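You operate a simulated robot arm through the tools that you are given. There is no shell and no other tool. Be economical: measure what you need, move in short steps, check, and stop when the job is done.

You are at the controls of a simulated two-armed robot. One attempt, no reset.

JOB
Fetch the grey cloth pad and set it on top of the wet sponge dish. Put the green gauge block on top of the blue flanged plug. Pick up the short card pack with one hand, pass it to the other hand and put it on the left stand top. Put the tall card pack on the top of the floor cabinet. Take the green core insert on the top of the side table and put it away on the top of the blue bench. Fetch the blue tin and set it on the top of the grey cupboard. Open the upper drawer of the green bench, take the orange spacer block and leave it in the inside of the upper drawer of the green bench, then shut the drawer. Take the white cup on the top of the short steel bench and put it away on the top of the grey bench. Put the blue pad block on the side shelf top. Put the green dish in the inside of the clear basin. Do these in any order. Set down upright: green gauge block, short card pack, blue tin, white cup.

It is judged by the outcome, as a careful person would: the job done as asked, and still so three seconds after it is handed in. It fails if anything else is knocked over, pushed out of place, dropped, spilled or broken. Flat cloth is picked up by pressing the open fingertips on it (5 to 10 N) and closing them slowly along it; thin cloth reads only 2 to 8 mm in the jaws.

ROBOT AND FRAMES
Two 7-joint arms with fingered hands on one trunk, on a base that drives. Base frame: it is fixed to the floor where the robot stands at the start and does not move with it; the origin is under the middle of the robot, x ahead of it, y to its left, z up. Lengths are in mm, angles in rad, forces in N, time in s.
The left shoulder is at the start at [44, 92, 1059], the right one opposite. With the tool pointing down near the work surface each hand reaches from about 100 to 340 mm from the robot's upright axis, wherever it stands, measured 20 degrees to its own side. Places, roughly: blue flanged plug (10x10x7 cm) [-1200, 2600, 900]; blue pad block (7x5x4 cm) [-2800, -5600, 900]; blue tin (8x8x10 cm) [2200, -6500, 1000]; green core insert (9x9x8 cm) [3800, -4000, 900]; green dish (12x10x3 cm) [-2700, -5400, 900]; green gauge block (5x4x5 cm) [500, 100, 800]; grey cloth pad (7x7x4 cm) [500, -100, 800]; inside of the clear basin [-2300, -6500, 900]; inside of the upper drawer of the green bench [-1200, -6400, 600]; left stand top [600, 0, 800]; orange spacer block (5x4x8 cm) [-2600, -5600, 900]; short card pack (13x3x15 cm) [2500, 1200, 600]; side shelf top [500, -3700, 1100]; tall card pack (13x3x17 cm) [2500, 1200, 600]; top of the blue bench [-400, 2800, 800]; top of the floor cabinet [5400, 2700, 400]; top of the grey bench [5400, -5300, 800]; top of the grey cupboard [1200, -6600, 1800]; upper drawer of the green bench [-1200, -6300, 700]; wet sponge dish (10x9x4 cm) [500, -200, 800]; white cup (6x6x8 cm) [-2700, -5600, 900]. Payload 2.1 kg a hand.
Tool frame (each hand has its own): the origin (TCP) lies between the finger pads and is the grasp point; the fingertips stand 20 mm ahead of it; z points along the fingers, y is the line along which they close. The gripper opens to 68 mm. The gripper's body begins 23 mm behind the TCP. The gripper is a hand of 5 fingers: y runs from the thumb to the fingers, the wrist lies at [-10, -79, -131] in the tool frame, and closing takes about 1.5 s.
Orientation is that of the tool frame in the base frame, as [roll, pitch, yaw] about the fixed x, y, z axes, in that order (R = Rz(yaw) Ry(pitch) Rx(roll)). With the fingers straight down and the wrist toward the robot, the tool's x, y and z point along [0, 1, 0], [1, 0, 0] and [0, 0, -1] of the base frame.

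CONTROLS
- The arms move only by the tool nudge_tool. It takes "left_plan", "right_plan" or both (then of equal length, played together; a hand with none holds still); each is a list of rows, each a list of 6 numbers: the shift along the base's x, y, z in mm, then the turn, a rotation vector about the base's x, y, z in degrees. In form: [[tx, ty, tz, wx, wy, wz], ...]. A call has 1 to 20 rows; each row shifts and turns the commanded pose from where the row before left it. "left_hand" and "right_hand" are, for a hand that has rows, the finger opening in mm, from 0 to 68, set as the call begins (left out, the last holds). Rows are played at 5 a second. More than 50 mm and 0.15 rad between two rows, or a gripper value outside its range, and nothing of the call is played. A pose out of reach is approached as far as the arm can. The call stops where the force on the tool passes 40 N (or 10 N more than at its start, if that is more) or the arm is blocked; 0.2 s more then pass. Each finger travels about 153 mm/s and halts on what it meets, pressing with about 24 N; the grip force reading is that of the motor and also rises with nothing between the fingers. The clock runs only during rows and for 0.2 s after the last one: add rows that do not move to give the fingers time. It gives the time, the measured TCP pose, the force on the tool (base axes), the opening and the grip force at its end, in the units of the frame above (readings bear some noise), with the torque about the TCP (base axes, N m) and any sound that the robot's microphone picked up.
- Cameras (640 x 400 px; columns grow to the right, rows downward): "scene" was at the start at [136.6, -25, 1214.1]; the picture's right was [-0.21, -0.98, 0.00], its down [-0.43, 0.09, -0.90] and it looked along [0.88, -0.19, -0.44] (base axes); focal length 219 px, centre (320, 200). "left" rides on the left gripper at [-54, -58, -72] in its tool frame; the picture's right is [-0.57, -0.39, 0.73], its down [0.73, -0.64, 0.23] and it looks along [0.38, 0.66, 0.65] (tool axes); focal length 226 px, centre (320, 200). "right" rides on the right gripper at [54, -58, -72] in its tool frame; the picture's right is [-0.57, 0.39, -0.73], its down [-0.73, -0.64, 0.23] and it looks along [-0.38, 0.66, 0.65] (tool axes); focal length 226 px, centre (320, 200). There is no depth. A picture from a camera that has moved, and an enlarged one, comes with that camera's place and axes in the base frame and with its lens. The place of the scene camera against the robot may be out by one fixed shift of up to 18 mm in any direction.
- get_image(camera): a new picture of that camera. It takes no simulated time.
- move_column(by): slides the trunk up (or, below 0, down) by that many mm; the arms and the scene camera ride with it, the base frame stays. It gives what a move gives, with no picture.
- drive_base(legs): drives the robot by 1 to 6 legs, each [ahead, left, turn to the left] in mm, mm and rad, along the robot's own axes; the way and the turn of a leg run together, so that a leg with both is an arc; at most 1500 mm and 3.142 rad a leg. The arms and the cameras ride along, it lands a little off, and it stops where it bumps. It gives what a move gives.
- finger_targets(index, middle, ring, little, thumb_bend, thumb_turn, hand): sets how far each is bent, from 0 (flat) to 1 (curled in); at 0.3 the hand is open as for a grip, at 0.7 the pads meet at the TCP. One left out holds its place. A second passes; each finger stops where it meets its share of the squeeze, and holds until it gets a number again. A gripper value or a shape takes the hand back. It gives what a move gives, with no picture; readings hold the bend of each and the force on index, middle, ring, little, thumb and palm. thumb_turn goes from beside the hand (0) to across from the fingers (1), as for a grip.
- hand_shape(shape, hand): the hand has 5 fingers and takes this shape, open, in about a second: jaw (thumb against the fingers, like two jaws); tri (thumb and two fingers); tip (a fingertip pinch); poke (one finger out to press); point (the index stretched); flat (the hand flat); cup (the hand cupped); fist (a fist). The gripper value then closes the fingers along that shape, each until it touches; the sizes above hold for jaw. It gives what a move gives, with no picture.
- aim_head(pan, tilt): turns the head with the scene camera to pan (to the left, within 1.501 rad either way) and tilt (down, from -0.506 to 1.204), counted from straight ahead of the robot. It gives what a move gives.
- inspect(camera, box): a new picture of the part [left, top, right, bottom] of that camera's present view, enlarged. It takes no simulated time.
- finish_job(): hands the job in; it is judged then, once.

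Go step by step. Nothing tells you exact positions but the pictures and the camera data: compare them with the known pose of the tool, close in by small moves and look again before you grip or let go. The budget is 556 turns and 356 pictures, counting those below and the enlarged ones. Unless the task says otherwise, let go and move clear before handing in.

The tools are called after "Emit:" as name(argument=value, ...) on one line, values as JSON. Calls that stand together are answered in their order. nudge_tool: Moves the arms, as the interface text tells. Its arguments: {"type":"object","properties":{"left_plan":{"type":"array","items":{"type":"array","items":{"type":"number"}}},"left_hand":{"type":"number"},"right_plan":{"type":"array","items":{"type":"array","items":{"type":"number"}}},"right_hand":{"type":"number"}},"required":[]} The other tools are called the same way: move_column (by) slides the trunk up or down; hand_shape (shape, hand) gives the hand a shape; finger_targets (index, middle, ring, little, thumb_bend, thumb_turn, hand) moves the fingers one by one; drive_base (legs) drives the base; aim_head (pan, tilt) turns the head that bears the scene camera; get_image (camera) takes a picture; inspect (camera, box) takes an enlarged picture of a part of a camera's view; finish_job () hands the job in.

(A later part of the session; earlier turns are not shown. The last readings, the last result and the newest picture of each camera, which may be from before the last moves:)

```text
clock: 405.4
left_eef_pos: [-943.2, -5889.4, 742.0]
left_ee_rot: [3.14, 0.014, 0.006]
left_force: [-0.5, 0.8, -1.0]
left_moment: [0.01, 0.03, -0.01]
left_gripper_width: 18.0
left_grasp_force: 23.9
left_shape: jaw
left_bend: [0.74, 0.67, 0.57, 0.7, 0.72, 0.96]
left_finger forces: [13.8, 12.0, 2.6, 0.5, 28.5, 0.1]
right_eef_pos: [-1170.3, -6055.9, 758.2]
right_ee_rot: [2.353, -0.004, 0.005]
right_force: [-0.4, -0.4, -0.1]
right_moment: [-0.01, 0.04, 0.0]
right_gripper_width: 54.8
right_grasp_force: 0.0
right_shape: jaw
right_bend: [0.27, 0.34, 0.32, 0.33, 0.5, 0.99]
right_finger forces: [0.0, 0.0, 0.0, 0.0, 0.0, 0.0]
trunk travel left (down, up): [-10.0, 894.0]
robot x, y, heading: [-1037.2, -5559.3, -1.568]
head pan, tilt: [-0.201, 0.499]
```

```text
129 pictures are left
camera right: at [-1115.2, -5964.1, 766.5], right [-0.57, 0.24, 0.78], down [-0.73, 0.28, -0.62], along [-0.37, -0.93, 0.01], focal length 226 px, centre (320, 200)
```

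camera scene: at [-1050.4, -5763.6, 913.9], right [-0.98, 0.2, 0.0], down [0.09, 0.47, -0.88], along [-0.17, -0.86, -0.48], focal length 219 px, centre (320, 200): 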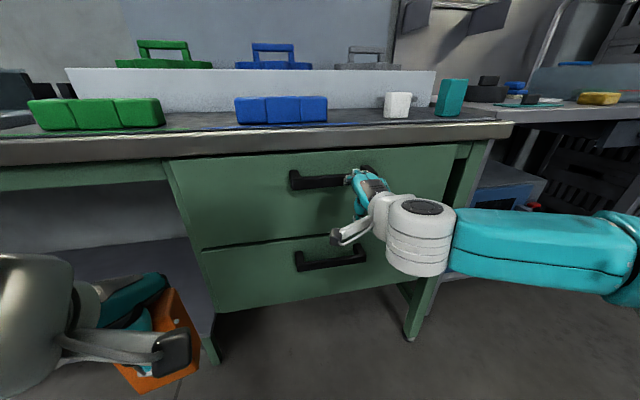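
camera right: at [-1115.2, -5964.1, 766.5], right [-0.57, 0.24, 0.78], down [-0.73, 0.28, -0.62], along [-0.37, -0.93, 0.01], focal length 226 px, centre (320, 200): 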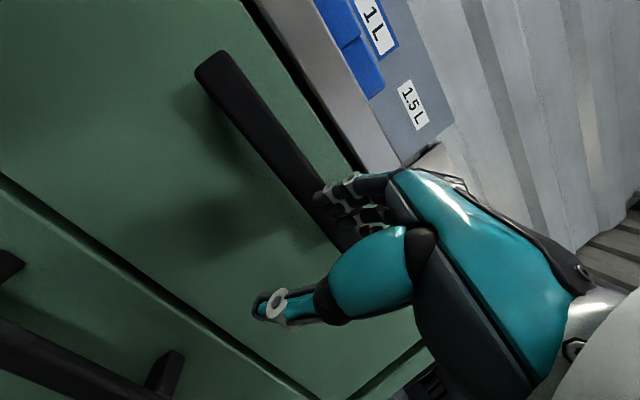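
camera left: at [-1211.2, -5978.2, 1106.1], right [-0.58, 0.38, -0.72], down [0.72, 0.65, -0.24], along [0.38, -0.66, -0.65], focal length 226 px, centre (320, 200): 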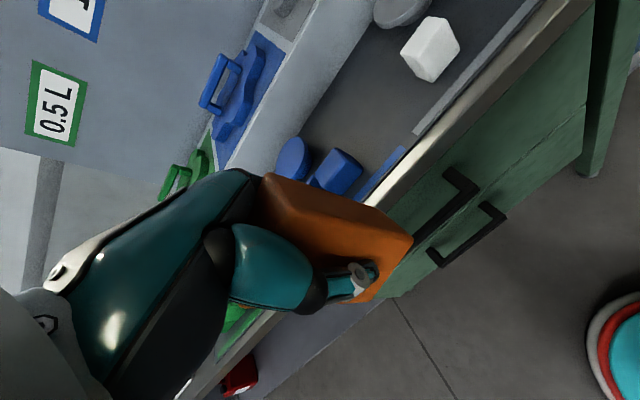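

The bar is at z≈765 seen from the hand. I raise the hand 50 mm, then come down-forward at 45° so the fingers go behind the bar.

Emit:
nudge_tool(right_plan=[[5, -5, 26, 0, 0, 0], [5, -10, 26, 0, 0, 0], [0, 0, 0, 0, 0, 0]])

Emit:
nudge_tool(right_plan=[[0, -11, -11, 0, 0, 0], [0, -11, -11, 0, 0, 0], [0, 0, 0, 0, 0, 0]])

Emit:
get_image(camera="right")

Emit:
inspect(camera="scene", box=[270, 120, 470, 290])

```text
clock: 406.2
left_eef_pos: [-942.7, -5888.5, 741.6]
left_ee_rot: [3.141, 0.014, 0.008]
left_force: [-0.9, 0.9, -1.1]
left_moment: [0.02, 0.01, 0.0]
left_gripper_width: 18.1
left_grasp_force: 24.1
left_shape: jaw
left_bend: [0.74, 0.67, 0.57, 0.7, 0.72, 0.96]
left_finger forces: [13.9, 12.0, 2.7, 0.3, 28.6, 0.1]
right_eef_pos: [-1158.9, -6070.8, 808.3]
right_ee_rot: [2.354, -0.006, 0.006]
right_force: [-0.4, 0.4, -0.2]
right_moment: [0.01, 0.01, -0.01]
right_gripper_width: 54.9
right_grasp_force: 0.0
right_shape: jaw
right_bend: [0.27, 0.34, 0.32, 0.33, 0.5, 0.99]
right_finger forces: [0.0, 0.0, 0.1, 0.0, 0.1, 0.0]
trunk travel left (down, up): [-10.0, 894.0]
robot x, y, heading: [-1033.1, -5557.9, -1.57]
head pan, tilt: [-0.201, 0.499]
```

```text
clock: 407.0
left_eef_pos: [-942.3, -5888.3, 741.7]
left_ee_rot: [-3.141, 0.013, 0.005]
left_force: [0.2, -0.5, -1.1]
left_moment: [-0.01, 0.0, 0.02]
left_gripper_width: 18.2
left_grasp_force: 23.8
left_shape: jaw
left_bend: [0.74, 0.67, 0.57, 0.7, 0.72, 0.96]
left_finger forces: [13.8, 12.0, 2.7, 0.4, 28.5, 0.0]
right_eef_pos: [-1159.8, -6094.8, 787.5]
right_ee_rot: [2.355, -0.005, 0.005]
right_force: [0.1, -0.3, -0.1]
right_moment: [0.02, -0.01, 0.02]
right_gripper_width: 54.6
right_grasp_force: 0.0
right_shape: jaw
right_bend: [0.27, 0.34, 0.32, 0.33, 0.5, 0.99]
right_finger forces: [0.1, 0.0, 0.1, 0.1, 0.0, 0.1]
trunk travel left (down, up): [-10.0, 894.0]
robot x, y, heading: [-1033.3, -5559.6, -1.569]
head pan, tilt: [-0.201, 0.499]
```

```text
128 pictures are left
camera right: at [-1105.4, -6001.5, 796.1], right [-0.57, 0.24, 0.79], down [-0.73, 0.28, -0.62], along [-0.37, -0.93, 0.01], focal length 226 px, centre (320, 200)
```

right: 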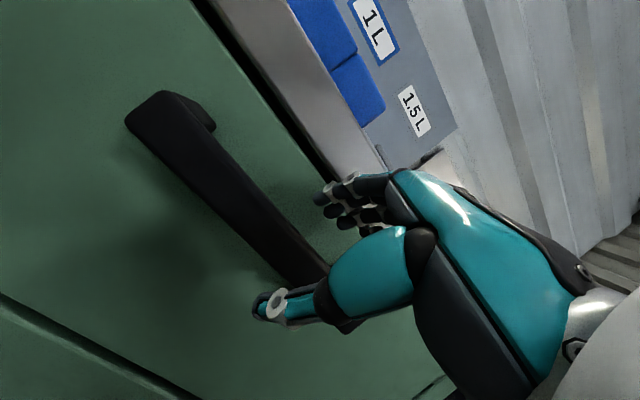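

```text
2.35 times, centred on (370, 205) of scene
camera zoom: at [-1050.5, -5763.6, 913.9], right [-0.98, 0.2, 0.0], down [0.09, 0.47, -0.88], along [-0.17, -0.86, -0.48], focal length 515 px, centre (202, 188)
```

zoom: 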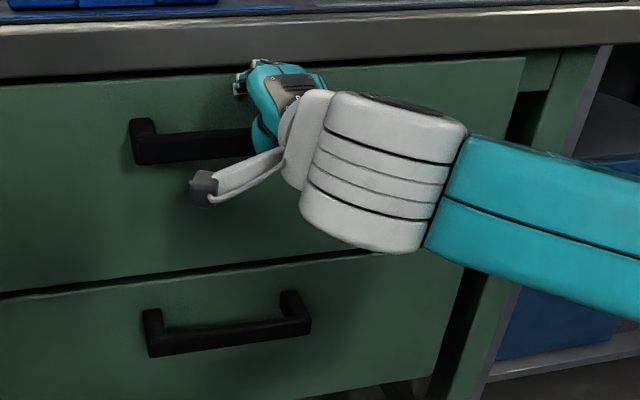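

The bar passes between thumb and fingers. I go in the rest and close.

Emit:
nudge_tool(right_plan=[[0, -11, -12, 0, 0, 0], [0, -11, -12, 0, 0, 0], [0, 0, 0, 0, 0, 0]])

Emit:
get_image(camera="right")

Emit:
nudge_tool(right_plan=[[0, 0, 0, 0, 0, 0], [0, 0, 0, 0, 0, 0], [0, 0, 0, 0, 0, 0], [0, 0, 0, 0, 0, 0], [0, 0, 0, 0, 0, 0], [0, 0, 0, 0, 0, 0]], right_hand=0)

Emit:
get_image(camera="right")

```text
clock: 407.8
left_eef_pos: [-941.8, -5887.0, 742.6]
left_ee_rot: [3.139, 0.013, 0.007]
left_force: [-0.3, 0.4, -0.6]
left_moment: [0.02, 0.0, -0.03]
left_gripper_width: 18.7
left_grasp_force: 24.0
left_shape: jaw
left_bend: [0.74, 0.67, 0.57, 0.7, 0.72, 0.96]
left_finger forces: [13.9, 12.0, 2.7, 0.4, 28.5, 0.0]
right_eef_pos: [-1159.7, -6115.7, 764.7]
right_ee_rot: [2.352, -0.004, 0.006]
right_force: [-1.2, 9.6, 2.9]
right_moment: [-0.2, 0.03, -0.04]
right_gripper_width: 52.7
right_grasp_force: 0.0
right_shape: jaw
right_bend: [0.28, 0.35, 0.32, 0.33, 0.5, 0.99]
right_finger forces: [5.0, 3.3, 1.3, 0.1, 0.0, 0.2]
trunk travel left (down, up): [-10.0, 894.0]
robot x, y, heading: [-1042.1, -5557.1, -1.57]
head pan, tilt: [-0.201, 0.499]
```

```text
126 pictures are left
camera right: at [-1105.2, -6022.6, 773.2], right [-0.57, 0.24, 0.78], down [-0.73, 0.28, -0.62], along [-0.37, -0.93, 0.01], focal length 226 px, centre (320, 200)
```

right: 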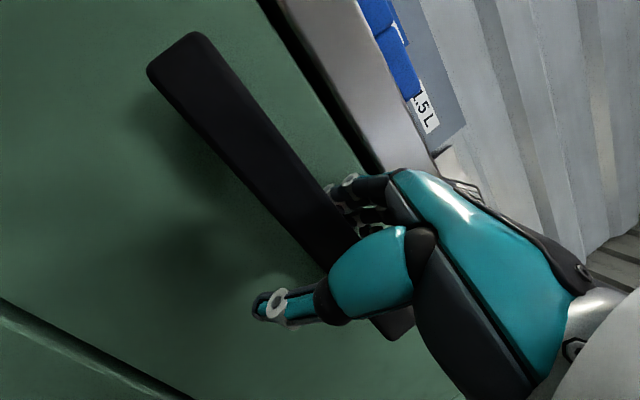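

```text
clock: 409.2
left_eef_pos: [-942.7, -5887.6, 742.5]
left_ee_rot: [-3.14, 0.015, 0.007]
left_force: [-0.6, -0.2, -0.1]
left_moment: [0.01, -0.02, 0.03]
left_gripper_width: 18.0
left_grasp_force: 23.6
left_shape: jaw
left_bend: [0.74, 0.67, 0.57, 0.7, 0.72, 0.96]
left_finger forces: [13.9, 12.0, 2.7, 0.4, 28.5, 0.1]
right_eef_pos: [-1160.3, -6115.4, 762.5]
right_ee_rot: [2.356, -0.005, 0.007]
right_force: [2.0, 25.7, -29.8]
right_moment: [-0.24, 0.04, -0.02]
right_gripper_width: 5.9
right_grasp_force: 24.0
right_shape: jaw
right_bend: [0.77, 0.76, 0.61, 0.54, 0.74, 1.0]
right_finger forces: [0.0, 0.0, 0.0, 0.0, 39.2, 0.0]
trunk travel left (down, up): [-10.0, 894.0]
robot x, y, heading: [-1034.4, -5558.3, -1.571]
head pan, tilt: [-0.201, 0.499]
```

```text
125 pictures are left
camera right: at [-1105.4, -6023.5, 771.9], right [-0.57, 0.24, 0.79], down [-0.73, 0.29, -0.62], along [-0.37, -0.93, 0.01], focal length 226 px, centre (320, 200)
```

right: 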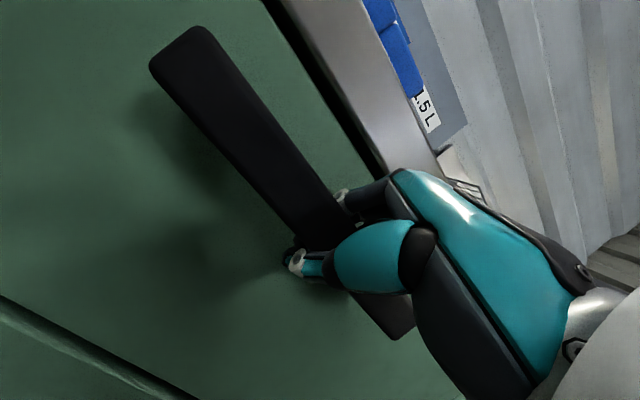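

The hand is closed round the bar. I pull gently by driving back a little and check.

Emit:
drive_base(legs=[[-60, 0, 0]])

Emit:
get_image(camera="scene")

Emit:
get_image(camera="right")

```text
clock: 410.2
left_eef_pos: [-944.1, -5829.7, 741.2]
left_ee_rot: [-3.139, 0.015, 0.006]
left_force: [0.2, 0.0, -0.4]
left_moment: [-0.02, 0.03, -0.01]
left_gripper_width: 18.0
left_grasp_force: 23.3
left_shape: jaw
left_bend: [0.74, 0.67, 0.57, 0.7, 0.72, 0.96]
left_finger forces: [13.9, 11.9, 2.7, 0.4, 28.5, 0.0]
right_eef_pos: [-1160.1, -6057.7, 760.6]
right_ee_rot: [2.36, -0.007, 0.009]
right_force: [-0.4, 2.2, -30.2]
right_moment: [0.12, 0.07, -0.01]
right_gripper_width: 6.1
right_grasp_force: 24.0
right_shape: jaw
right_bend: [0.77, 0.76, 0.61, 0.51, 0.8, 1.0]
right_finger forces: [8.7, 0.0, 0.0, 2.7, 34.3, 0.0]
trunk travel left (down, up): [-10.0, 894.0]
robot x, y, heading: [-1037.4, -5497.3, -1.567]
head pan, tilt: [-0.201, 0.499]
```

```text
124 pictures are left
camera scene: at [-1051.0, -5705.2, 913.3], right [-0.98, 0.2, 0.0], down [0.09, 0.47, -0.88], along [-0.17, -0.86, -0.48], focal length 219 px, centre (320, 200)
```

scene: 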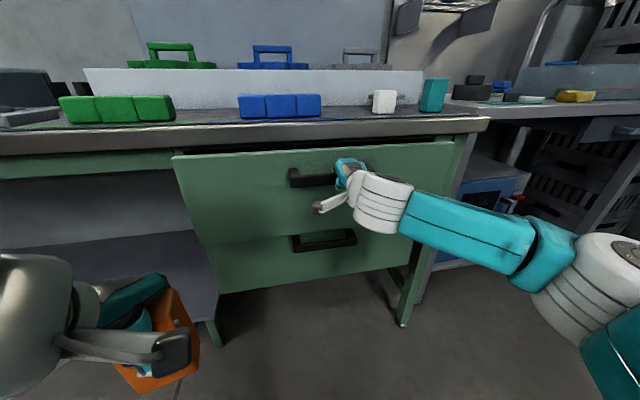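

```text
123 pictures are left
camera right: at [-1105.7, -5964.8, 771.1], right [-0.57, 0.24, 0.79], down [-0.73, 0.29, -0.62], along [-0.37, -0.93, 0.01], focal length 226 px, centre (320, 200)
```

right: 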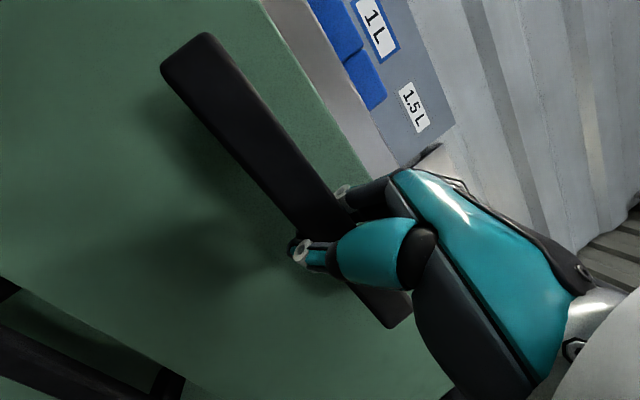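

The drawer is coming open. I pull it out another 150 mm.

Emit:
drive_base(legs=[[-150, 0, 0]])

Emit:
aim_head(pan=0, tilt=0.5)

Emit:
get_image(camera="scene")

```text
clock: 411.5
left_eef_pos: [-944.2, -5679.4, 741.1]
left_ee_rot: [-3.139, 0.013, 0.007]
left_force: [0.2, -0.4, -1.0]
left_moment: [0.0, 0.02, 0.0]
left_gripper_width: 18.2
left_grasp_force: 23.7
left_shape: jaw
left_bend: [0.74, 0.67, 0.57, 0.7, 0.72, 0.96]
left_finger forces: [13.9, 12.0, 2.6, 0.4, 28.4, 0.1]
right_eef_pos: [-1160.1, -5907.6, 760.1]
right_ee_rot: [2.359, -0.004, 0.005]
right_force: [2.2, 2.2, -29.7]
right_moment: [0.11, 0.07, 0.02]
right_gripper_width: 1.3
right_grasp_force: 23.7
right_shape: jaw
right_bend: [0.77, 0.76, 0.61, 0.49, 0.79, 1.0]
right_finger forces: [9.6, 0.1, 0.0, 2.2, 35.0, 0.1]
trunk travel left (down, up): [-10.0, 894.0]
robot x, y, heading: [-1039.5, -5349.1, -1.57]
head pan, tilt: [-0.201, 0.499]
```

```text
clock: 412.3
left_eef_pos: [-943.0, -5679.1, 740.6]
left_ee_rot: [-3.14, 0.014, 0.006]
left_force: [-0.1, 1.0, -0.7]
left_moment: [-0.02, -0.01, -0.03]
left_gripper_width: 18.1
left_grasp_force: 24.4
left_shape: jaw
left_bend: [0.74, 0.67, 0.57, 0.7, 0.72, 0.96]
left_finger forces: [13.9, 12.0, 2.7, 0.3, 28.5, 0.0]
right_eef_pos: [-1161.7, -5906.5, 759.4]
right_ee_rot: [2.362, -0.005, 0.006]
right_force: [1.4, 2.7, -26.6]
right_moment: [0.14, 0.07, 0.02]
right_gripper_width: 1.3
right_grasp_force: 24.6
right_shape: jaw
right_bend: [0.77, 0.76, 0.61, 0.47, 0.79, 1.0]
right_finger forces: [9.8, 0.1, 0.0, 2.5, 34.8, 0.1]
trunk travel left (down, up): [-10.0, 894.0]
robot x, y, heading: [-1037.4, -5346.3, -1.567]
head pan, tilt: [0.0, 0.499]
```

```text
122 pictures are left
camera scene: at [-1033.2, -5556.8, 913.3], right [-1.0, 0.0, 0.0], down [0.0, 0.48, -0.88], along [0.0, -0.88, -0.48], focal length 219 px, centre (320, 200)
```

scene: 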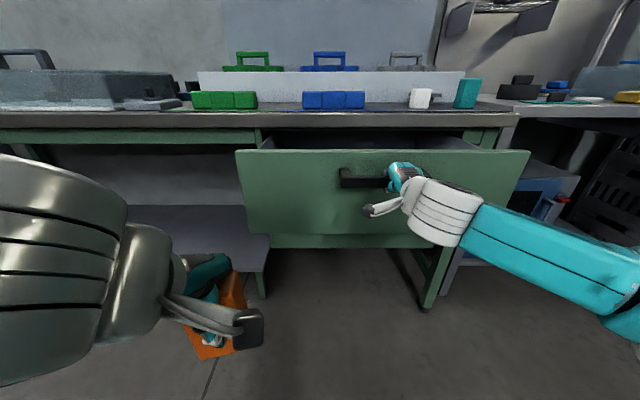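

The drawer is open about 210 mm; its front panel is tall (top z≈809, floor about 630), so I pull it out another 80 mm for hand room.

Emit:
drive_base(legs=[[-80, 0, 0]])

Emit:
get_image(camera="scene")

```text
clock: 413.3
left_eef_pos: [-943.0, -5600.7, 740.7]
left_ee_rot: [-3.141, 0.015, 0.008]
left_force: [-0.3, 0.3, -1.0]
left_moment: [0.02, -0.02, -0.01]
left_gripper_width: 18.6
left_grasp_force: 24.0
left_shape: jaw
left_bend: [0.74, 0.67, 0.57, 0.7, 0.72, 0.96]
left_finger forces: [14.0, 12.0, 2.9, 0.4, 28.6, 0.0]
right_eef_pos: [-1160.2, -5828.3, 761.1]
right_ee_rot: [2.36, -0.006, 0.007]
right_force: [2.1, 0.9, -27.2]
right_moment: [0.13, 0.06, 0.04]
right_gripper_width: 0.8
right_grasp_force: 24.4
right_shape: jaw
right_bend: [0.77, 0.76, 0.61, 0.49, 0.79, 1.0]
right_finger forces: [11.0, 0.0, 0.1, 2.4, 33.4, 0.1]
trunk travel left (down, up): [-10.0, 894.0]
robot x, y, heading: [-1037.4, -5264.3, -1.569]
head pan, tilt: [0.0, 0.499]
```

```text
121 pictures are left
camera scene: at [-1033.1, -5477.5, 913.3], right [-1.0, 0.0, 0.0], down [0.0, 0.48, -0.88], along [0.0, -0.88, -0.48], focal length 219 px, centre (320, 200)
```

scene: 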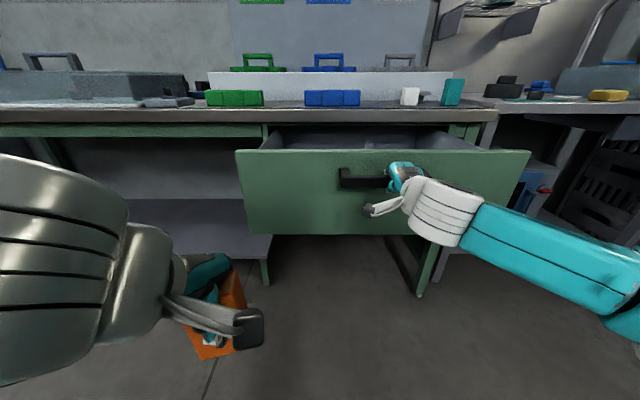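

The drawer is open about 290 mm. I release the handle and draw the right hand back along its approach.

Emit:
nudge_tool(right_plan=[[0, 0, 0, 0, 0, 0], [0, 0, 0, 0, 0, 0], [0, 0, 0, 0, 0, 0], [0, 0, 0, 0, 0, 0], [0, 0, 0, 0, 0, 0]], right_hand=55)

Emit:
nudge_tool(right_plan=[[0, 8, 11, 0, 0, 0], [0, 10, 11, 0, 0, 0], [0, 11, 11, 0, 0, 0], [0, 11, 11, 0, 0, 0], [0, 11, 11, 0, 0, 0], [0, 20, 10, 0, 0, 0], [0, 0, 0, 0, 0, 0]])

Emit:
get_image(camera="scene")

Emit:
get_image(camera="right")

```text
clock: 414.5
left_eef_pos: [-942.4, -5598.7, 741.8]
left_ee_rot: [3.141, 0.014, 0.007]
left_force: [0.1, 0.2, -0.7]
left_moment: [-0.02, -0.01, -0.01]
left_gripper_width: 18.2
left_grasp_force: 24.4
left_shape: jaw
left_bend: [0.74, 0.67, 0.57, 0.7, 0.72, 0.96]
left_finger forces: [13.9, 12.0, 2.7, 0.3, 28.6, 0.0]
right_eef_pos: [-1160.9, -5825.0, 761.6]
right_ee_rot: [2.358, -0.006, 0.009]
right_force: [-0.7, 0.5, 0.1]
right_moment: [0.01, 0.03, -0.02]
right_gripper_width: 54.7
right_grasp_force: 0.0
right_shape: jaw
right_bend: [0.27, 0.34, 0.32, 0.33, 0.5, 0.99]
right_finger forces: [0.1, 0.1, 0.1, 0.0, 0.0, 0.0]
trunk travel left (down, up): [-10.0, 894.0]
robot x, y, heading: [-1039.3, -5269.3, -1.57]
head pan, tilt: [0.0, 0.499]
```

```text
clock: 416.1
left_eef_pos: [-941.9, -5597.7, 741.3]
left_ee_rot: [-3.141, 0.013, 0.008]
left_force: [0.2, -1.5, -0.6]
left_moment: [-0.03, 0.01, 0.01]
left_gripper_width: 18.2
left_grasp_force: 23.7
left_shape: jaw
left_bend: [0.74, 0.67, 0.57, 0.7, 0.72, 0.96]
left_finger forces: [13.9, 11.9, 2.7, 0.4, 28.6, 0.0]
right_eef_pos: [-1159.9, -5755.7, 826.7]
right_ee_rot: [2.357, -0.005, 0.008]
right_force: [-0.2, -0.1, -0.7]
right_moment: [-0.01, -0.01, 0.04]
right_gripper_width: 55.1
right_grasp_force: 0.0
right_shape: jaw
right_bend: [0.27, 0.34, 0.32, 0.33, 0.5, 0.99]
right_finger forces: [0.1, 0.0, 0.0, 0.1, 0.1, 0.0]
trunk travel left (down, up): [-10.0, 894.0]
robot x, y, heading: [-1038.3, -5269.9, -1.567]
head pan, tilt: [0.0, 0.499]
```

```text
120 pictures are left
camera scene: at [-1032.8, -5475.8, 913.9], right [-1.0, 0.0, 0.0], down [0.0, 0.48, -0.88], along [0.0, -0.88, -0.48], focal length 219 px, centre (320, 200)
```

scene: 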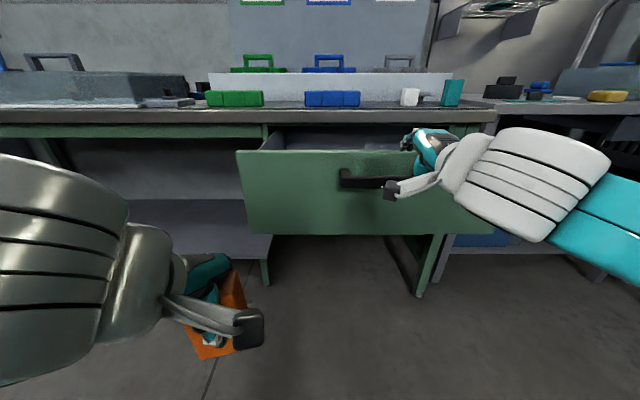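

```text
119 pictures are left
camera right: at [-1105.5, -5663.2, 836.6], right [-0.57, 0.24, 0.79], down [-0.73, 0.29, -0.62], along [-0.37, -0.93, 0.01], focal length 226 px, centre (320, 200)
```

right: 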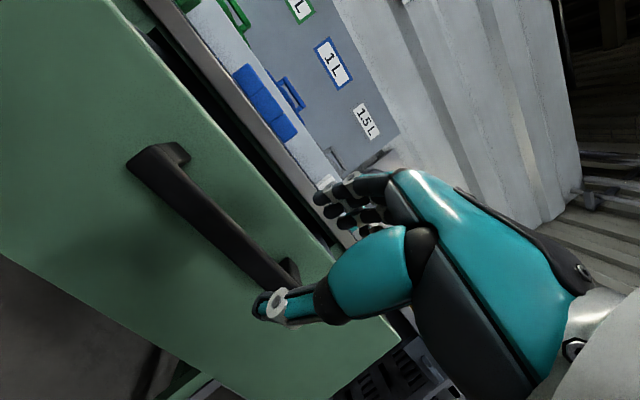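

The handle is free. I raise the trunk so the left forearm will slope down over the drawer front, and drive up so the block comes above the open drawer.

Emit:
move_column(by=350)

Emit:
drive_base(legs=[[370, -60, 0]])

Emit:
aim_head(pan=0.1, tilt=0.9)

Emit:
get_image(camera="scene")

Emit:
get_image(camera="left")

```text
clock: 419.6
left_eef_pos: [-942.7, -5598.4, 1091.6]
left_ee_rot: [-3.141, 0.014, 0.009]
left_force: [-0.1, 0.0, -2.0]
left_moment: [0.0, -0.02, -0.01]
left_gripper_width: 18.5
left_grasp_force: 24.2
left_shape: jaw
left_bend: [0.74, 0.67, 0.57, 0.7, 0.72, 0.96]
left_finger forces: [14.2, 11.8, 2.7, 0.4, 28.5, 0.0]
right_eef_pos: [-1159.3, -5755.7, 1176.6]
right_ee_rot: [2.358, -0.004, 0.006]
right_force: [-0.8, 0.7, 1.1]
right_moment: [0.01, 0.01, -0.01]
right_gripper_width: 54.8
right_grasp_force: 0.1
right_shape: jaw
right_bend: [0.27, 0.34, 0.32, 0.33, 0.5, 0.99]
right_finger forces: [0.0, 0.0, 0.0, 0.0, 0.0, 0.1]
trunk travel left (down, up): [-360.0, 544.0]
robot x, y, heading: [-1036.4, -5266.5, -1.568]
head pan, tilt: [0.0, 0.499]
```

```text
clock: 421.9
left_eef_pos: [-1002.3, -5966.9, 1092.2]
left_ee_rot: [-3.141, 0.014, 0.008]
left_force: [0.3, -0.7, -0.3]
left_moment: [-0.05, -0.01, 0.01]
left_gripper_width: 18.2
left_grasp_force: 23.6
left_shape: jaw
left_bend: [0.74, 0.67, 0.57, 0.7, 0.72, 0.96]
left_finger forces: [14.1, 11.8, 2.6, 0.5, 28.4, 0.0]
right_eef_pos: [-1218.9, -6123.2, 1176.3]
right_ee_rot: [2.36, -0.005, 0.008]
right_force: [-0.4, -1.1, -0.2]
right_moment: [0.01, 0.01, -0.01]
right_gripper_width: 54.6
right_grasp_force: 0.0
right_shape: jaw
right_bend: [0.27, 0.34, 0.32, 0.33, 0.5, 0.99]
right_finger forces: [0.0, 0.0, 0.0, 0.0, 0.0, 0.0]
trunk travel left (down, up): [-360.0, 544.0]
robot x, y, heading: [-1098.9, -5631.4, -1.563]
head pan, tilt: [0.0, 0.499]
```

```text
clock: 422.8
left_eef_pos: [-1001.6, -5966.5, 1091.5]
left_ee_rot: [3.141, 0.015, 0.008]
left_force: [-1.4, -0.8, -0.8]
left_moment: [-0.03, 0.01, -0.01]
left_gripper_width: 18.4
left_grasp_force: 23.7
left_shape: jaw
left_bend: [0.74, 0.67, 0.57, 0.7, 0.72, 0.96]
left_finger forces: [14.2, 11.8, 2.8, 0.4, 28.6, 0.0]
right_eef_pos: [-1219.3, -6123.5, 1177.4]
right_ee_rot: [2.357, -0.004, 0.009]
right_force: [-0.6, -1.2, 0.0]
right_moment: [-0.01, 0.0, -0.01]
right_gripper_width: 54.8
right_grasp_force: 0.1
right_shape: jaw
right_bend: [0.27, 0.34, 0.32, 0.33, 0.5, 0.99]
right_finger forces: [0.0, 0.0, 0.0, 0.1, 0.0, 0.1]
trunk travel left (down, up): [-360.0, 544.0]
robot x, y, heading: [-1096.7, -5638.2, -1.568]
head pan, tilt: [0.099, 0.901]
```

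```text
118 pictures are left
camera scene: at [-1084.8, -5752.0, 1237.0], right [-0.99, -0.1, 0.0], down [-0.08, 0.78, -0.62], along [0.06, -0.62, -0.78], focal length 219 px, centre (320, 200)
```

scene: 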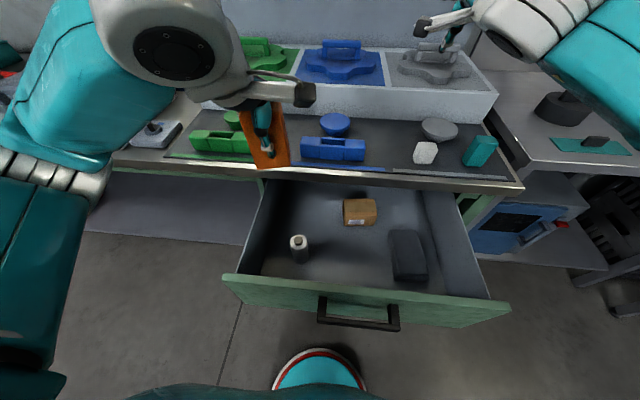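

```text
117 pictures are left
camera left: at [-1057.0, -5908.2, 1166.1], right [-0.58, 0.38, -0.72], down [0.72, 0.65, -0.24], along [0.37, -0.66, -0.65], focal length 226 px, centre (320, 200)
```

left: 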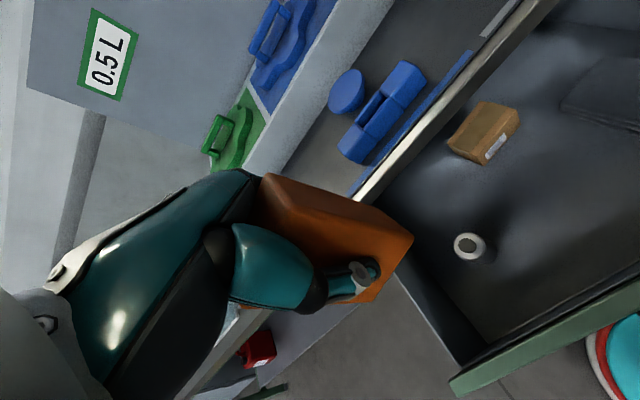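

In the drawer I see a small bottle, a carton and a dark case; there is a free spot around [-1120,-6010]. I shift the base right so the block comes above that spot.

Emit:
drive_base(legs=[[15, -115, 0]])

Emit:
nudge_tool(left_plan=[[0, -14, -30, 0, 0, 0], [0, -14, -30, 0, 0, 0], [0, 0, -40, 0, 0, 0], [0, 0, -40, 0, 0, 0], [0, 0, 0, 0, 0, 0]])

Emit:
get_image(camera="scene")

Emit:
get_image(camera="left")

```text
clock: 424.0
left_eef_pos: [-1117.9, -5981.5, 1092.9]
left_ee_rot: [3.141, 0.015, 0.008]
left_force: [-0.8, -0.1, -1.3]
left_moment: [0.0, 0.0, 0.0]
left_gripper_width: 18.5
left_grasp_force: 24.1
left_shape: jaw
left_bend: [0.74, 0.67, 0.57, 0.7, 0.72, 0.96]
left_finger forces: [14.1, 11.9, 2.7, 0.5, 28.5, 0.0]
right_eef_pos: [-1334.5, -6139.2, 1176.2]
right_ee_rot: [2.357, -0.005, 0.008]
right_force: [1.6, -0.1, 0.3]
right_moment: [-0.03, -0.01, -0.01]
right_gripper_width: 54.9
right_grasp_force: 0.1
right_shape: jaw
right_bend: [0.27, 0.34, 0.32, 0.33, 0.5, 0.99]
right_finger forces: [0.0, 0.0, 0.1, 0.1, 0.0, 0.0]
trunk travel left (down, up): [-360.0, 544.0]
robot x, y, heading: [-1209.5, -5655.6, -1.567]
head pan, tilt: [0.099, 0.901]
```

```text
clock: 425.2
left_eef_pos: [-1118.0, -6010.0, 951.5]
left_ee_rot: [-3.141, 0.013, 0.009]
left_force: [0.4, -0.5, -1.2]
left_moment: [0.01, 0.01, -0.02]
left_gripper_width: 18.2
left_grasp_force: 24.4
left_shape: jaw
left_bend: [0.75, 0.68, 0.58, 0.7, 0.72, 0.95]
left_finger forces: [14.3, 11.6, 2.7, 0.4, 28.3, 0.0]
right_eef_pos: [-1333.7, -6139.3, 1177.2]
right_ee_rot: [2.357, -0.005, 0.009]
right_force: [-0.3, -0.9, 0.5]
right_moment: [-0.02, 0.02, 0.0]
right_gripper_width: 54.8
right_grasp_force: 0.2
right_shape: jaw
right_bend: [0.27, 0.34, 0.32, 0.33, 0.5, 0.99]
right_finger forces: [0.0, 0.0, 0.0, 0.1, 0.0, 0.0]
trunk travel left (down, up): [-360.0, 544.0]
robot x, y, heading: [-1213.4, -5652.9, -1.568]
head pan, tilt: [0.099, 0.901]
```

```text
116 pictures are left
camera scene: at [-1199.9, -5767.4, 1237.0], right [-0.99, -0.1, 0.0], down [-0.08, 0.78, -0.62], along [0.06, -0.62, -0.78], focal length 219 px, centre (320, 200)
```

scene: 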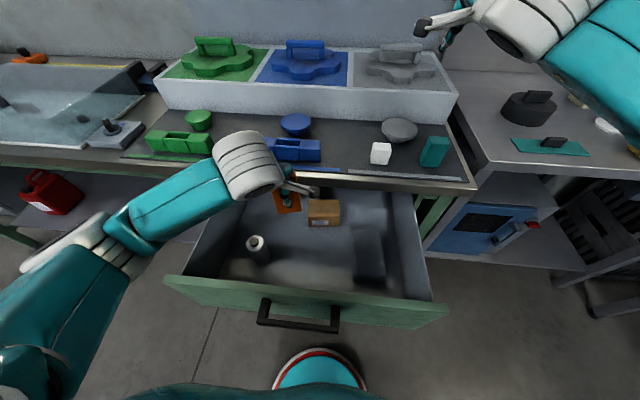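

```text
115 pictures are left
camera left: at [-1172.6, -5951.4, 1025.8], right [-0.58, 0.38, -0.72], down [0.72, 0.65, -0.24], along [0.37, -0.66, -0.65], focal length 226 px, centre (320, 200)
```

left: 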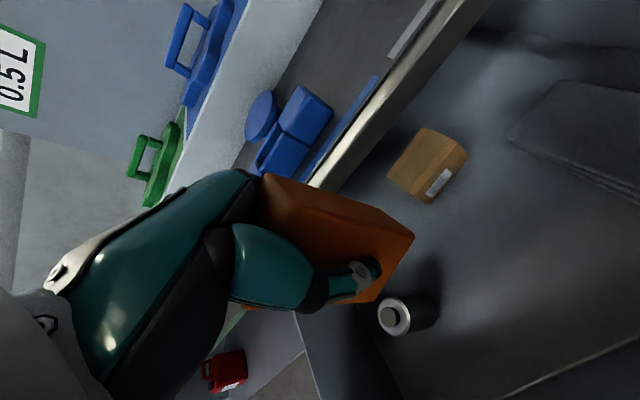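

Emit:
nudge_tool(left_plan=[[0, 0, -40, 0, 0, 0], [0, 0, -40, 0, 0, 0], [0, 0, -40, 0, 0, 0], [0, 0, -30, 0, 0, 0], [0, 0, 0, 0, 0, 0]])

Emit:
get_image(camera="scene")

Emit:
get_image(camera="left")

```text
clock: 426.4
left_eef_pos: [-1118.7, -6010.4, 801.0]
left_ee_rot: [3.14, 0.015, 0.008]
left_force: [0.1, 0.2, -1.5]
left_moment: [0.0, 0.01, 0.01]
left_gripper_width: 18.2
left_grasp_force: 23.9
left_shape: jaw
left_bend: [0.75, 0.68, 0.59, 0.7, 0.72, 0.95]
left_finger forces: [14.3, 11.5, 2.7, 0.5, 28.0, 0.0]
right_eef_pos: [-1333.6, -6139.2, 1177.4]
right_ee_rot: [2.358, -0.006, 0.008]
right_force: [0.6, -0.4, -0.6]
right_moment: [0.01, -0.03, 0.01]
right_gripper_width: 54.6
right_grasp_force: 0.1
right_shape: jaw
right_bend: [0.27, 0.34, 0.32, 0.33, 0.5, 0.99]
right_finger forces: [0.1, 0.0, 0.0, 0.1, 0.1, 0.1]
trunk travel left (down, up): [-360.0, 544.0]
robot x, y, heading: [-1213.1, -5651.9, -1.569]
head pan, tilt: [0.099, 0.901]
```

```text
114 pictures are left
camera scene: at [-1199.9, -5767.4, 1237.0], right [-0.99, -0.1, 0.0], down [-0.08, 0.78, -0.62], along [0.06, -0.62, -0.78], focal length 219 px, centre (320, 200)
```

scene: 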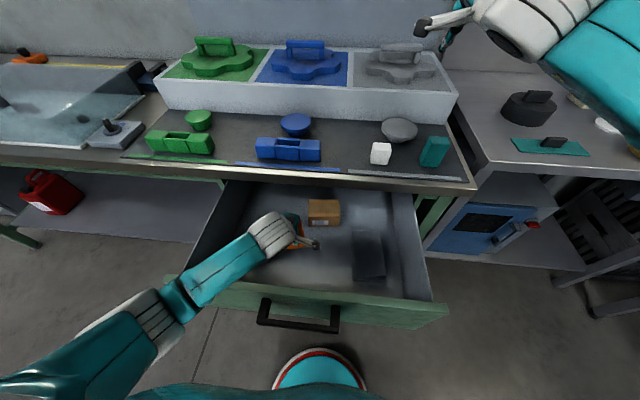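

```text
113 pictures are left
camera left: at [-1172.4, -5952.1, 874.9], right [-0.58, 0.38, -0.72], down [0.72, 0.65, -0.24], along [0.37, -0.66, -0.65], focal length 226 px, centre (320, 200)
```

left: 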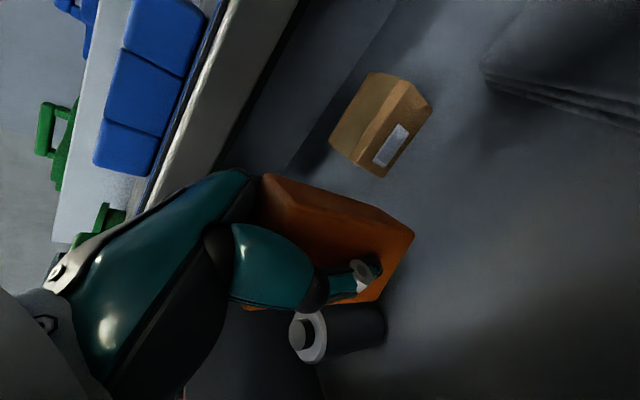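

Emit:
nudge_tool(left_plan=[[0, -5, -30, 0, 0, 0], [0, -5, -30, 0, 0, 0], [0, 0, 0, 0, 0, 0]])

Emit:
get_image(camera="scene")

```text
clock: 427.2
left_eef_pos: [-1117.2, -6021.5, 741.4]
left_ee_rot: [3.141, 0.013, 0.009]
left_force: [0.0, 0.5, -0.6]
left_moment: [0.0, -0.02, -0.01]
left_gripper_width: 18.1
left_grasp_force: 23.4
left_shape: jaw
left_bend: [0.75, 0.68, 0.6, 0.7, 0.72, 0.95]
left_finger forces: [14.3, 11.4, 2.7, 0.5, 27.7, 0.1]
right_eef_pos: [-1335.1, -6139.6, 1177.2]
right_ee_rot: [2.357, -0.005, 0.01]
right_force: [0.8, -0.4, 0.0]
right_moment: [0.02, 0.03, 0.0]
right_gripper_width: 54.7
right_grasp_force: 0.0
right_shape: jaw
right_bend: [0.27, 0.34, 0.32, 0.33, 0.5, 0.99]
right_finger forces: [0.0, 0.0, 0.0, 0.0, 0.1, 0.0]
trunk travel left (down, up): [-360.0, 544.0]
robot x, y, heading: [-1210.7, -5647.4, -1.566]
head pan, tilt: [0.099, 0.901]
```

```text
112 pictures are left
camera scene: at [-1200.0, -5767.4, 1237.0], right [-0.99, -0.1, 0.0], down [-0.08, 0.78, -0.62], along [0.06, -0.62, -0.78], focal length 219 px, centre (320, 200)
```

scene: 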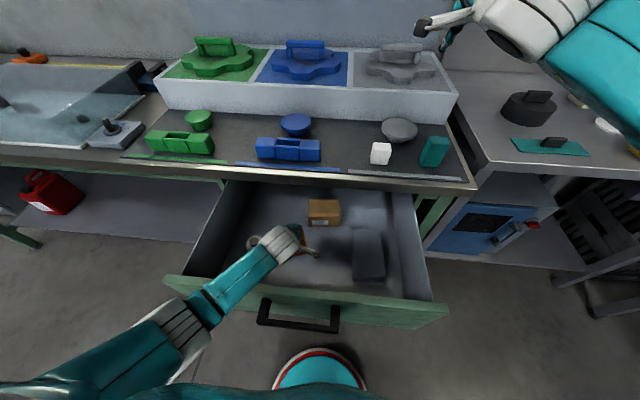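

Emit:
nudge_tool(left_plan=[[0, 0, -20, 0, 0, 0], [0, 0, -15, 0, 0, 0], [0, 0, 0, 0, 0, 0]])

Emit:
inspect(camera="scene", box=[140, 160, 440, 360])

Emit:
get_image(camera="left")

```text
clock: 428.0
left_eef_pos: [-1117.1, -6019.6, 706.3]
left_ee_rot: [3.141, 0.015, 0.008]
left_force: [-0.1, -0.6, -0.6]
left_moment: [0.0, -0.03, 0.0]
left_gripper_width: 18.0
left_grasp_force: 24.0
left_shape: jaw
left_bend: [0.75, 0.69, 0.6, 0.7, 0.73, 0.94]
left_finger forces: [14.2, 11.2, 2.7, 0.5, 27.6, 0.0]
right_eef_pos: [-1334.8, -6139.7, 1177.1]
right_ee_rot: [2.357, -0.006, 0.009]
right_force: [0.7, -0.1, 0.0]
right_moment: [-0.04, -0.01, -0.03]
right_gripper_width: 54.7
right_grasp_force: 0.0
right_shape: jaw
right_bend: [0.27, 0.34, 0.32, 0.33, 0.5, 0.99]
right_finger forces: [0.1, 0.1, 0.0, 0.0, 0.0, 0.0]
trunk travel left (down, up): [-360.0, 544.0]
robot x, y, heading: [-1212.4, -5649.6, -1.564]
head pan, tilt: [0.099, 0.901]
```

```text
2.00 times, centred on (290, 260) of scene
camera zoom: at [-1200.0, -5767.4, 1237.0], right [-0.99, -0.1, 0.0], down [-0.08, 0.78, -0.62], along [0.06, -0.62, -0.78], focal length 438 px, centre (380, 80)
```

zoom: 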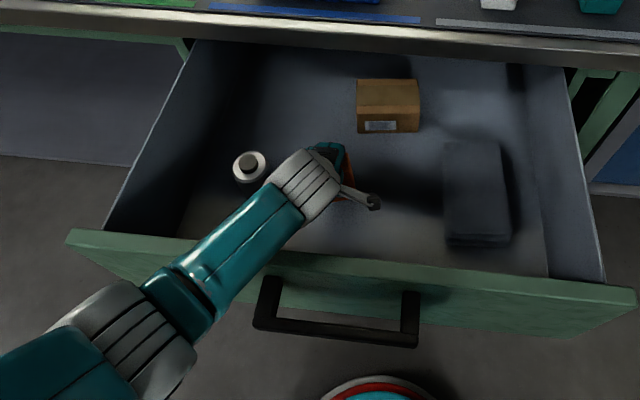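

```text
110 pictures are left
camera left: at [-1171.7, -5961.6, 780.1], right [-0.58, 0.38, -0.72], down [0.72, 0.65, -0.24], along [0.37, -0.66, -0.65], focal length 226 px, centre (320, 200)
```

left: 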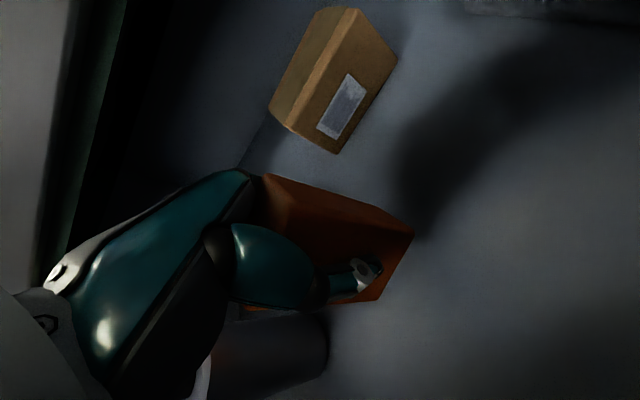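

Emit:
nudge_tool(left_plan=[[0, 0, -8, 0, 0, 0], [0, 0, -5, 0, 0, 0], [0, 0, -4, 0, 0, 0], [0, 0, -3, 0, 0, 0], [0, 0, -3, 0, 0, 0], [0, 0, 0, 0, 0, 0]])

```text
clock: 429.4
left_eef_pos: [-1116.2, -6020.8, 687.2]
left_ee_rot: [3.132, 0.016, 0.009]
left_force: [0.3, -0.6, -0.9]
left_moment: [0.0, 0.0, -0.01]
left_gripper_width: 18.0
left_grasp_force: 24.0
left_shape: jaw
left_bend: [0.75, 0.69, 0.6, 0.7, 0.73, 0.94]
left_finger forces: [14.2, 11.2, 2.7, 0.5, 27.6, 0.0]
right_eef_pos: [-1332.8, -6136.9, 1179.1]
right_ee_rot: [2.356, -0.004, 0.009]
right_force: [0.9, 0.2, -0.2]
right_moment: [0.01, 0.02, -0.01]
right_gripper_width: 54.8
right_grasp_force: 0.0
right_shape: jaw
right_bend: [0.27, 0.34, 0.32, 0.33, 0.5, 0.99]
right_finger forces: [0.0, 0.0, 0.0, 0.0, 0.1, 0.0]
trunk travel left (down, up): [-360.0, 544.0]
robot x, y, heading: [-1209.8, -5651.2, -1.571]
head pan, tilt: [0.099, 0.901]
```

The forearm seems to graze the drawer front (lag without tool force). I rise a little, move 30 mm deeper so the forearm crosses the panel higher, and lower again.

Emit:
nudge_tool(left_plan=[[0, 0, 10, 0, 0, 0], [0, -15, 0, 0, 0, 0], [0, -15, 0, 0, 0, 0], [0, 0, -6, 0, 0, 0], [0, 0, -5, 0, 0, 0], [0, 0, 0, 0, 0, 0]])

Emit:
inspect(camera="scene", box=[140, 160, 440, 360])

```text
clock: 430.8
left_eef_pos: [-1117.0, -6050.4, 683.6]
left_ee_rot: [-3.141, 0.014, 0.009]
left_force: [0.1, -0.2, -1.4]
left_moment: [0.01, 0.01, 0.04]
left_gripper_width: 17.9
left_grasp_force: 23.8
left_shape: jaw
left_bend: [0.75, 0.69, 0.61, 0.7, 0.73, 0.94]
left_finger forces: [14.2, 11.1, 2.7, 0.5, 27.5, 0.0]
right_eef_pos: [-1333.5, -6139.3, 1176.8]
right_ee_rot: [2.356, -0.004, 0.006]
right_force: [0.1, 0.2, -0.7]
right_moment: [0.04, 0.0, -0.02]
right_gripper_width: 54.9
right_grasp_force: 0.0
right_shape: jaw
right_bend: [0.27, 0.34, 0.32, 0.33, 0.5, 0.99]
right_finger forces: [0.0, 0.1, 0.0, 0.0, 0.0, 0.1]
trunk travel left (down, up): [-360.0, 544.0]
robot x, y, heading: [-1209.5, -5655.4, -1.57]
head pan, tilt: [0.099, 0.901]
```

```text
2.00 times, centred on (290, 260) of scene
camera zoom: at [-1200.0, -5767.4, 1236.9], right [-0.99, -0.1, 0.0], down [-0.08, 0.78, -0.62], along [0.06, -0.62, -0.78], focal length 438 px, centre (380, 80)
```

zoom: 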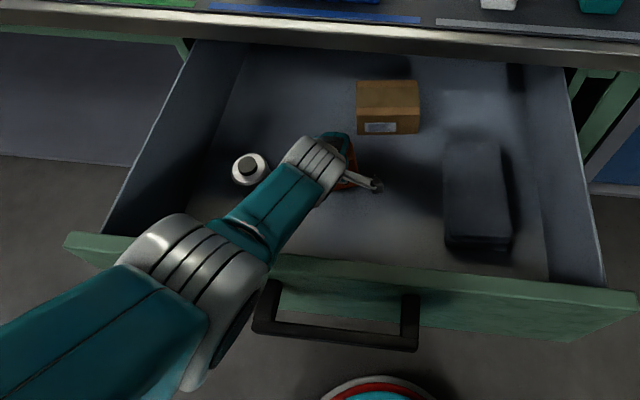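

Emit:
nudge_tool(left_plan=[[0, 0, -4, 0, 0, 0], [0, 0, -4, 0, 0, 0], [0, 0, -4, 0, 0, 0], [0, 0, 0, 0, 0, 0]])

Emit:
get_image(camera="left")

```text
clock: 431.8
left_eef_pos: [-1117.2, -6048.5, 673.7]
left_ee_rot: [3.141, 0.015, 0.008]
left_force: [-0.6, -0.4, -1.4]
left_moment: [0.0, 0.03, -0.01]
left_gripper_width: 18.2
left_grasp_force: 24.6
left_shape: jaw
left_bend: [0.75, 0.69, 0.61, 0.7, 0.73, 0.94]
left_finger forces: [13.9, 11.1, 2.6, 0.5, 27.6, 0.0]
left hand out of reach, approached as far as the arm can: row 3
right_eef_pos: [-1333.7, -6140.3, 1176.2]
right_ee_rot: [2.359, -0.004, 0.009]
right_force: [-0.6, -0.4, -0.7]
right_moment: [0.02, -0.01, 0.02]
right_gripper_width: 54.9
right_grasp_force: 0.2
right_shape: jaw
right_bend: [0.27, 0.34, 0.32, 0.33, 0.5, 0.99]
right_finger forces: [0.0, 0.0, 0.0, 0.0, 0.0, 0.0]
trunk travel left (down, up): [-360.0, 544.0]
robot x, y, heading: [-1209.8, -5650.4, -1.564]
head pan, tilt: [0.099, 0.901]
```

```text
108 pictures are left
camera left: at [-1171.4, -5989.0, 748.0], right [-0.58, 0.38, -0.72], down [0.72, 0.65, -0.24], along [0.37, -0.66, -0.65], focal length 226 px, centre (320, 200)
```

left: 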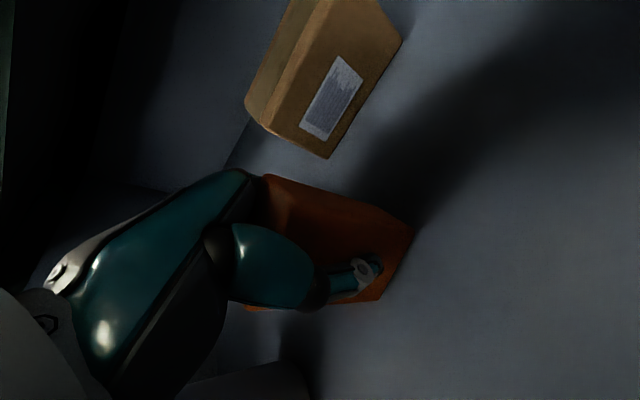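

Emit:
move_column(by=-10)

```text
clock: 432.3
left_eef_pos: [-1119.0, -6052.0, 669.1]
left_ee_rot: [3.123, 0.018, 0.006]
left_force: [-0.6, -0.2, 22.6]
left_moment: [-0.18, -0.44, 0.0]
left_gripper_width: 19.0
left_grasp_force: 24.2
left_shape: jaw
left_bend: [0.75, 0.69, 0.61, 0.7, 0.73, 0.94]
left_finger forces: [18.2, 13.9, 3.7, 0.5, 37.0, 0.1]
right_eef_pos: [-1334.0, -6138.1, 1168.1]
right_ee_rot: [2.355, -0.004, 0.006]
right_force: [0.4, 0.2, 0.2]
right_moment: [0.01, -0.02, 0.0]
right_gripper_width: 54.9
right_grasp_force: 0.1
right_shape: jaw
right_bend: [0.27, 0.34, 0.32, 0.33, 0.5, 0.99]
right_finger forces: [0.0, 0.1, 0.0, 0.0, 0.1, 0.0]
trunk travel left (down, up): [-351.0, 553.0]
robot x, y, heading: [-1212.2, -5651.3, -1.564]
head pan, tilt: [0.099, 0.901]
stopped: the force on the tool passed its limit at 45 N (the readings are from after the stop); the commanded pose is now the measured one
```

Contact: the block stands on the drawer floor. I open the left hand and raise it straight out.

Emit:
nudge_tool(left_plan=[[0, 0, 1, 0, 0, 0], [0, 0, 0, 0, 0, 0], [0, 0, 0, 0, 0, 0], [0, 0, 0, 0, 0, 0]], left_hand=52)

Emit:
nudge_tool(left_plan=[[0, 0, 15, 0, 0, 0], [0, 0, 30, 0, 0, 0], [0, 0, 40, 0, 0, 0], [0, 0, 40, 0, 0, 0], [0, 0, 40, 0, 0, 0], [0, 0, 40, 0, 0, 0], [0, 0, 40, 0, 0, 0], [0, 0, 40, 0, 0, 0]])

Emit:
get_image(camera="scene")

```text
clock: 433.3
left_eef_pos: [-1118.4, -6051.0, 668.1]
left_ee_rot: [3.131, 0.016, 0.008]
left_force: [-1.8, 0.7, 4.9]
left_moment: [0.0, -0.03, 0.02]
left_gripper_width: 51.8
left_grasp_force: 0.1
left_shape: jaw
left_bend: [0.27, 0.35, 0.33, 0.34, 0.55, 0.99]
left_finger forces: [2.2, 0.1, 0.1, 0.0, 3.7, 0.1]
right_eef_pos: [-1332.9, -6140.4, 1167.0]
right_ee_rot: [2.359, -0.004, 0.007]
right_force: [-0.3, -0.3, 0.0]
right_moment: [-0.02, 0.01, -0.02]
right_gripper_width: 54.7
right_grasp_force: 0.0
right_shape: jaw
right_bend: [0.27, 0.34, 0.32, 0.33, 0.5, 0.99]
right_finger forces: [0.1, 0.0, 0.0, 0.0, 0.0, 0.1]
trunk travel left (down, up): [-351.0, 553.0]
robot x, y, heading: [-1209.2, -5650.3, -1.569]
head pan, tilt: [0.099, 0.901]
```

```text
clock: 434.6
left_eef_pos: [-1131.4, -6126.1, 768.2]
left_ee_rot: [-3.116, 0.014, 0.009]
left_force: [-0.8, 3.2, -8.4]
left_moment: [0.0, 0.1, 0.01]
left_gripper_width: 52.1
left_grasp_force: 0.0
left_shape: jaw
left_bend: [0.27, 0.35, 0.33, 0.34, 0.54, 0.99]
left_finger forces: [0.0, 0.1, 0.0, 0.0, 0.0, 8.6]
left hand out of reach, approached as far as the arm can: row 1, 2, 3, 4, 5, 6
right_eef_pos: [-1334.5, -6140.0, 1166.9]
right_ee_rot: [2.357, -0.004, 0.009]
right_force: [0.5, -0.5, -0.2]
right_moment: [0.0, -0.02, 0.02]
right_gripper_width: 55.0
right_grasp_force: 0.1
right_shape: jaw
right_bend: [0.27, 0.34, 0.32, 0.33, 0.5, 0.99]
right_finger forces: [0.1, 0.0, 0.1, 0.0, 0.0, 0.1]
trunk travel left (down, up): [-351.0, 553.0]
robot x, y, heading: [-1211.1, -5653.1, -1.57]
head pan, tilt: [0.099, 0.901]
stopped in row 6 (left hand): the force on the tool passed its limit at 71 N (the readings are from after the stop); the commanded pose is now the measured one
```

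```text
107 pictures are left
camera scene: at [-1200.0, -5768.7, 1227.8], right [-0.99, -0.1, 0.0], down [-0.08, 0.78, -0.62], along [0.06, -0.62, -0.78], focal length 219 px, centre (320, 200)
```

scene: 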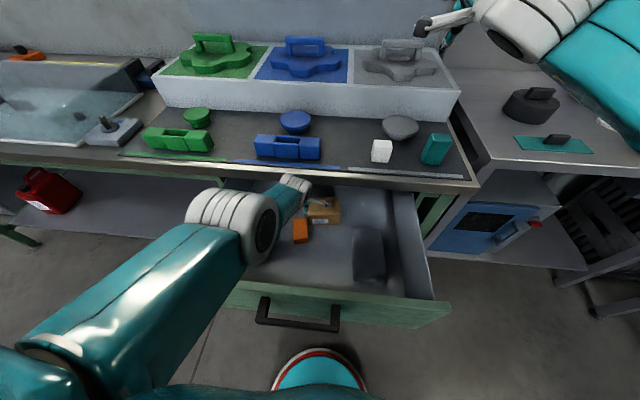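

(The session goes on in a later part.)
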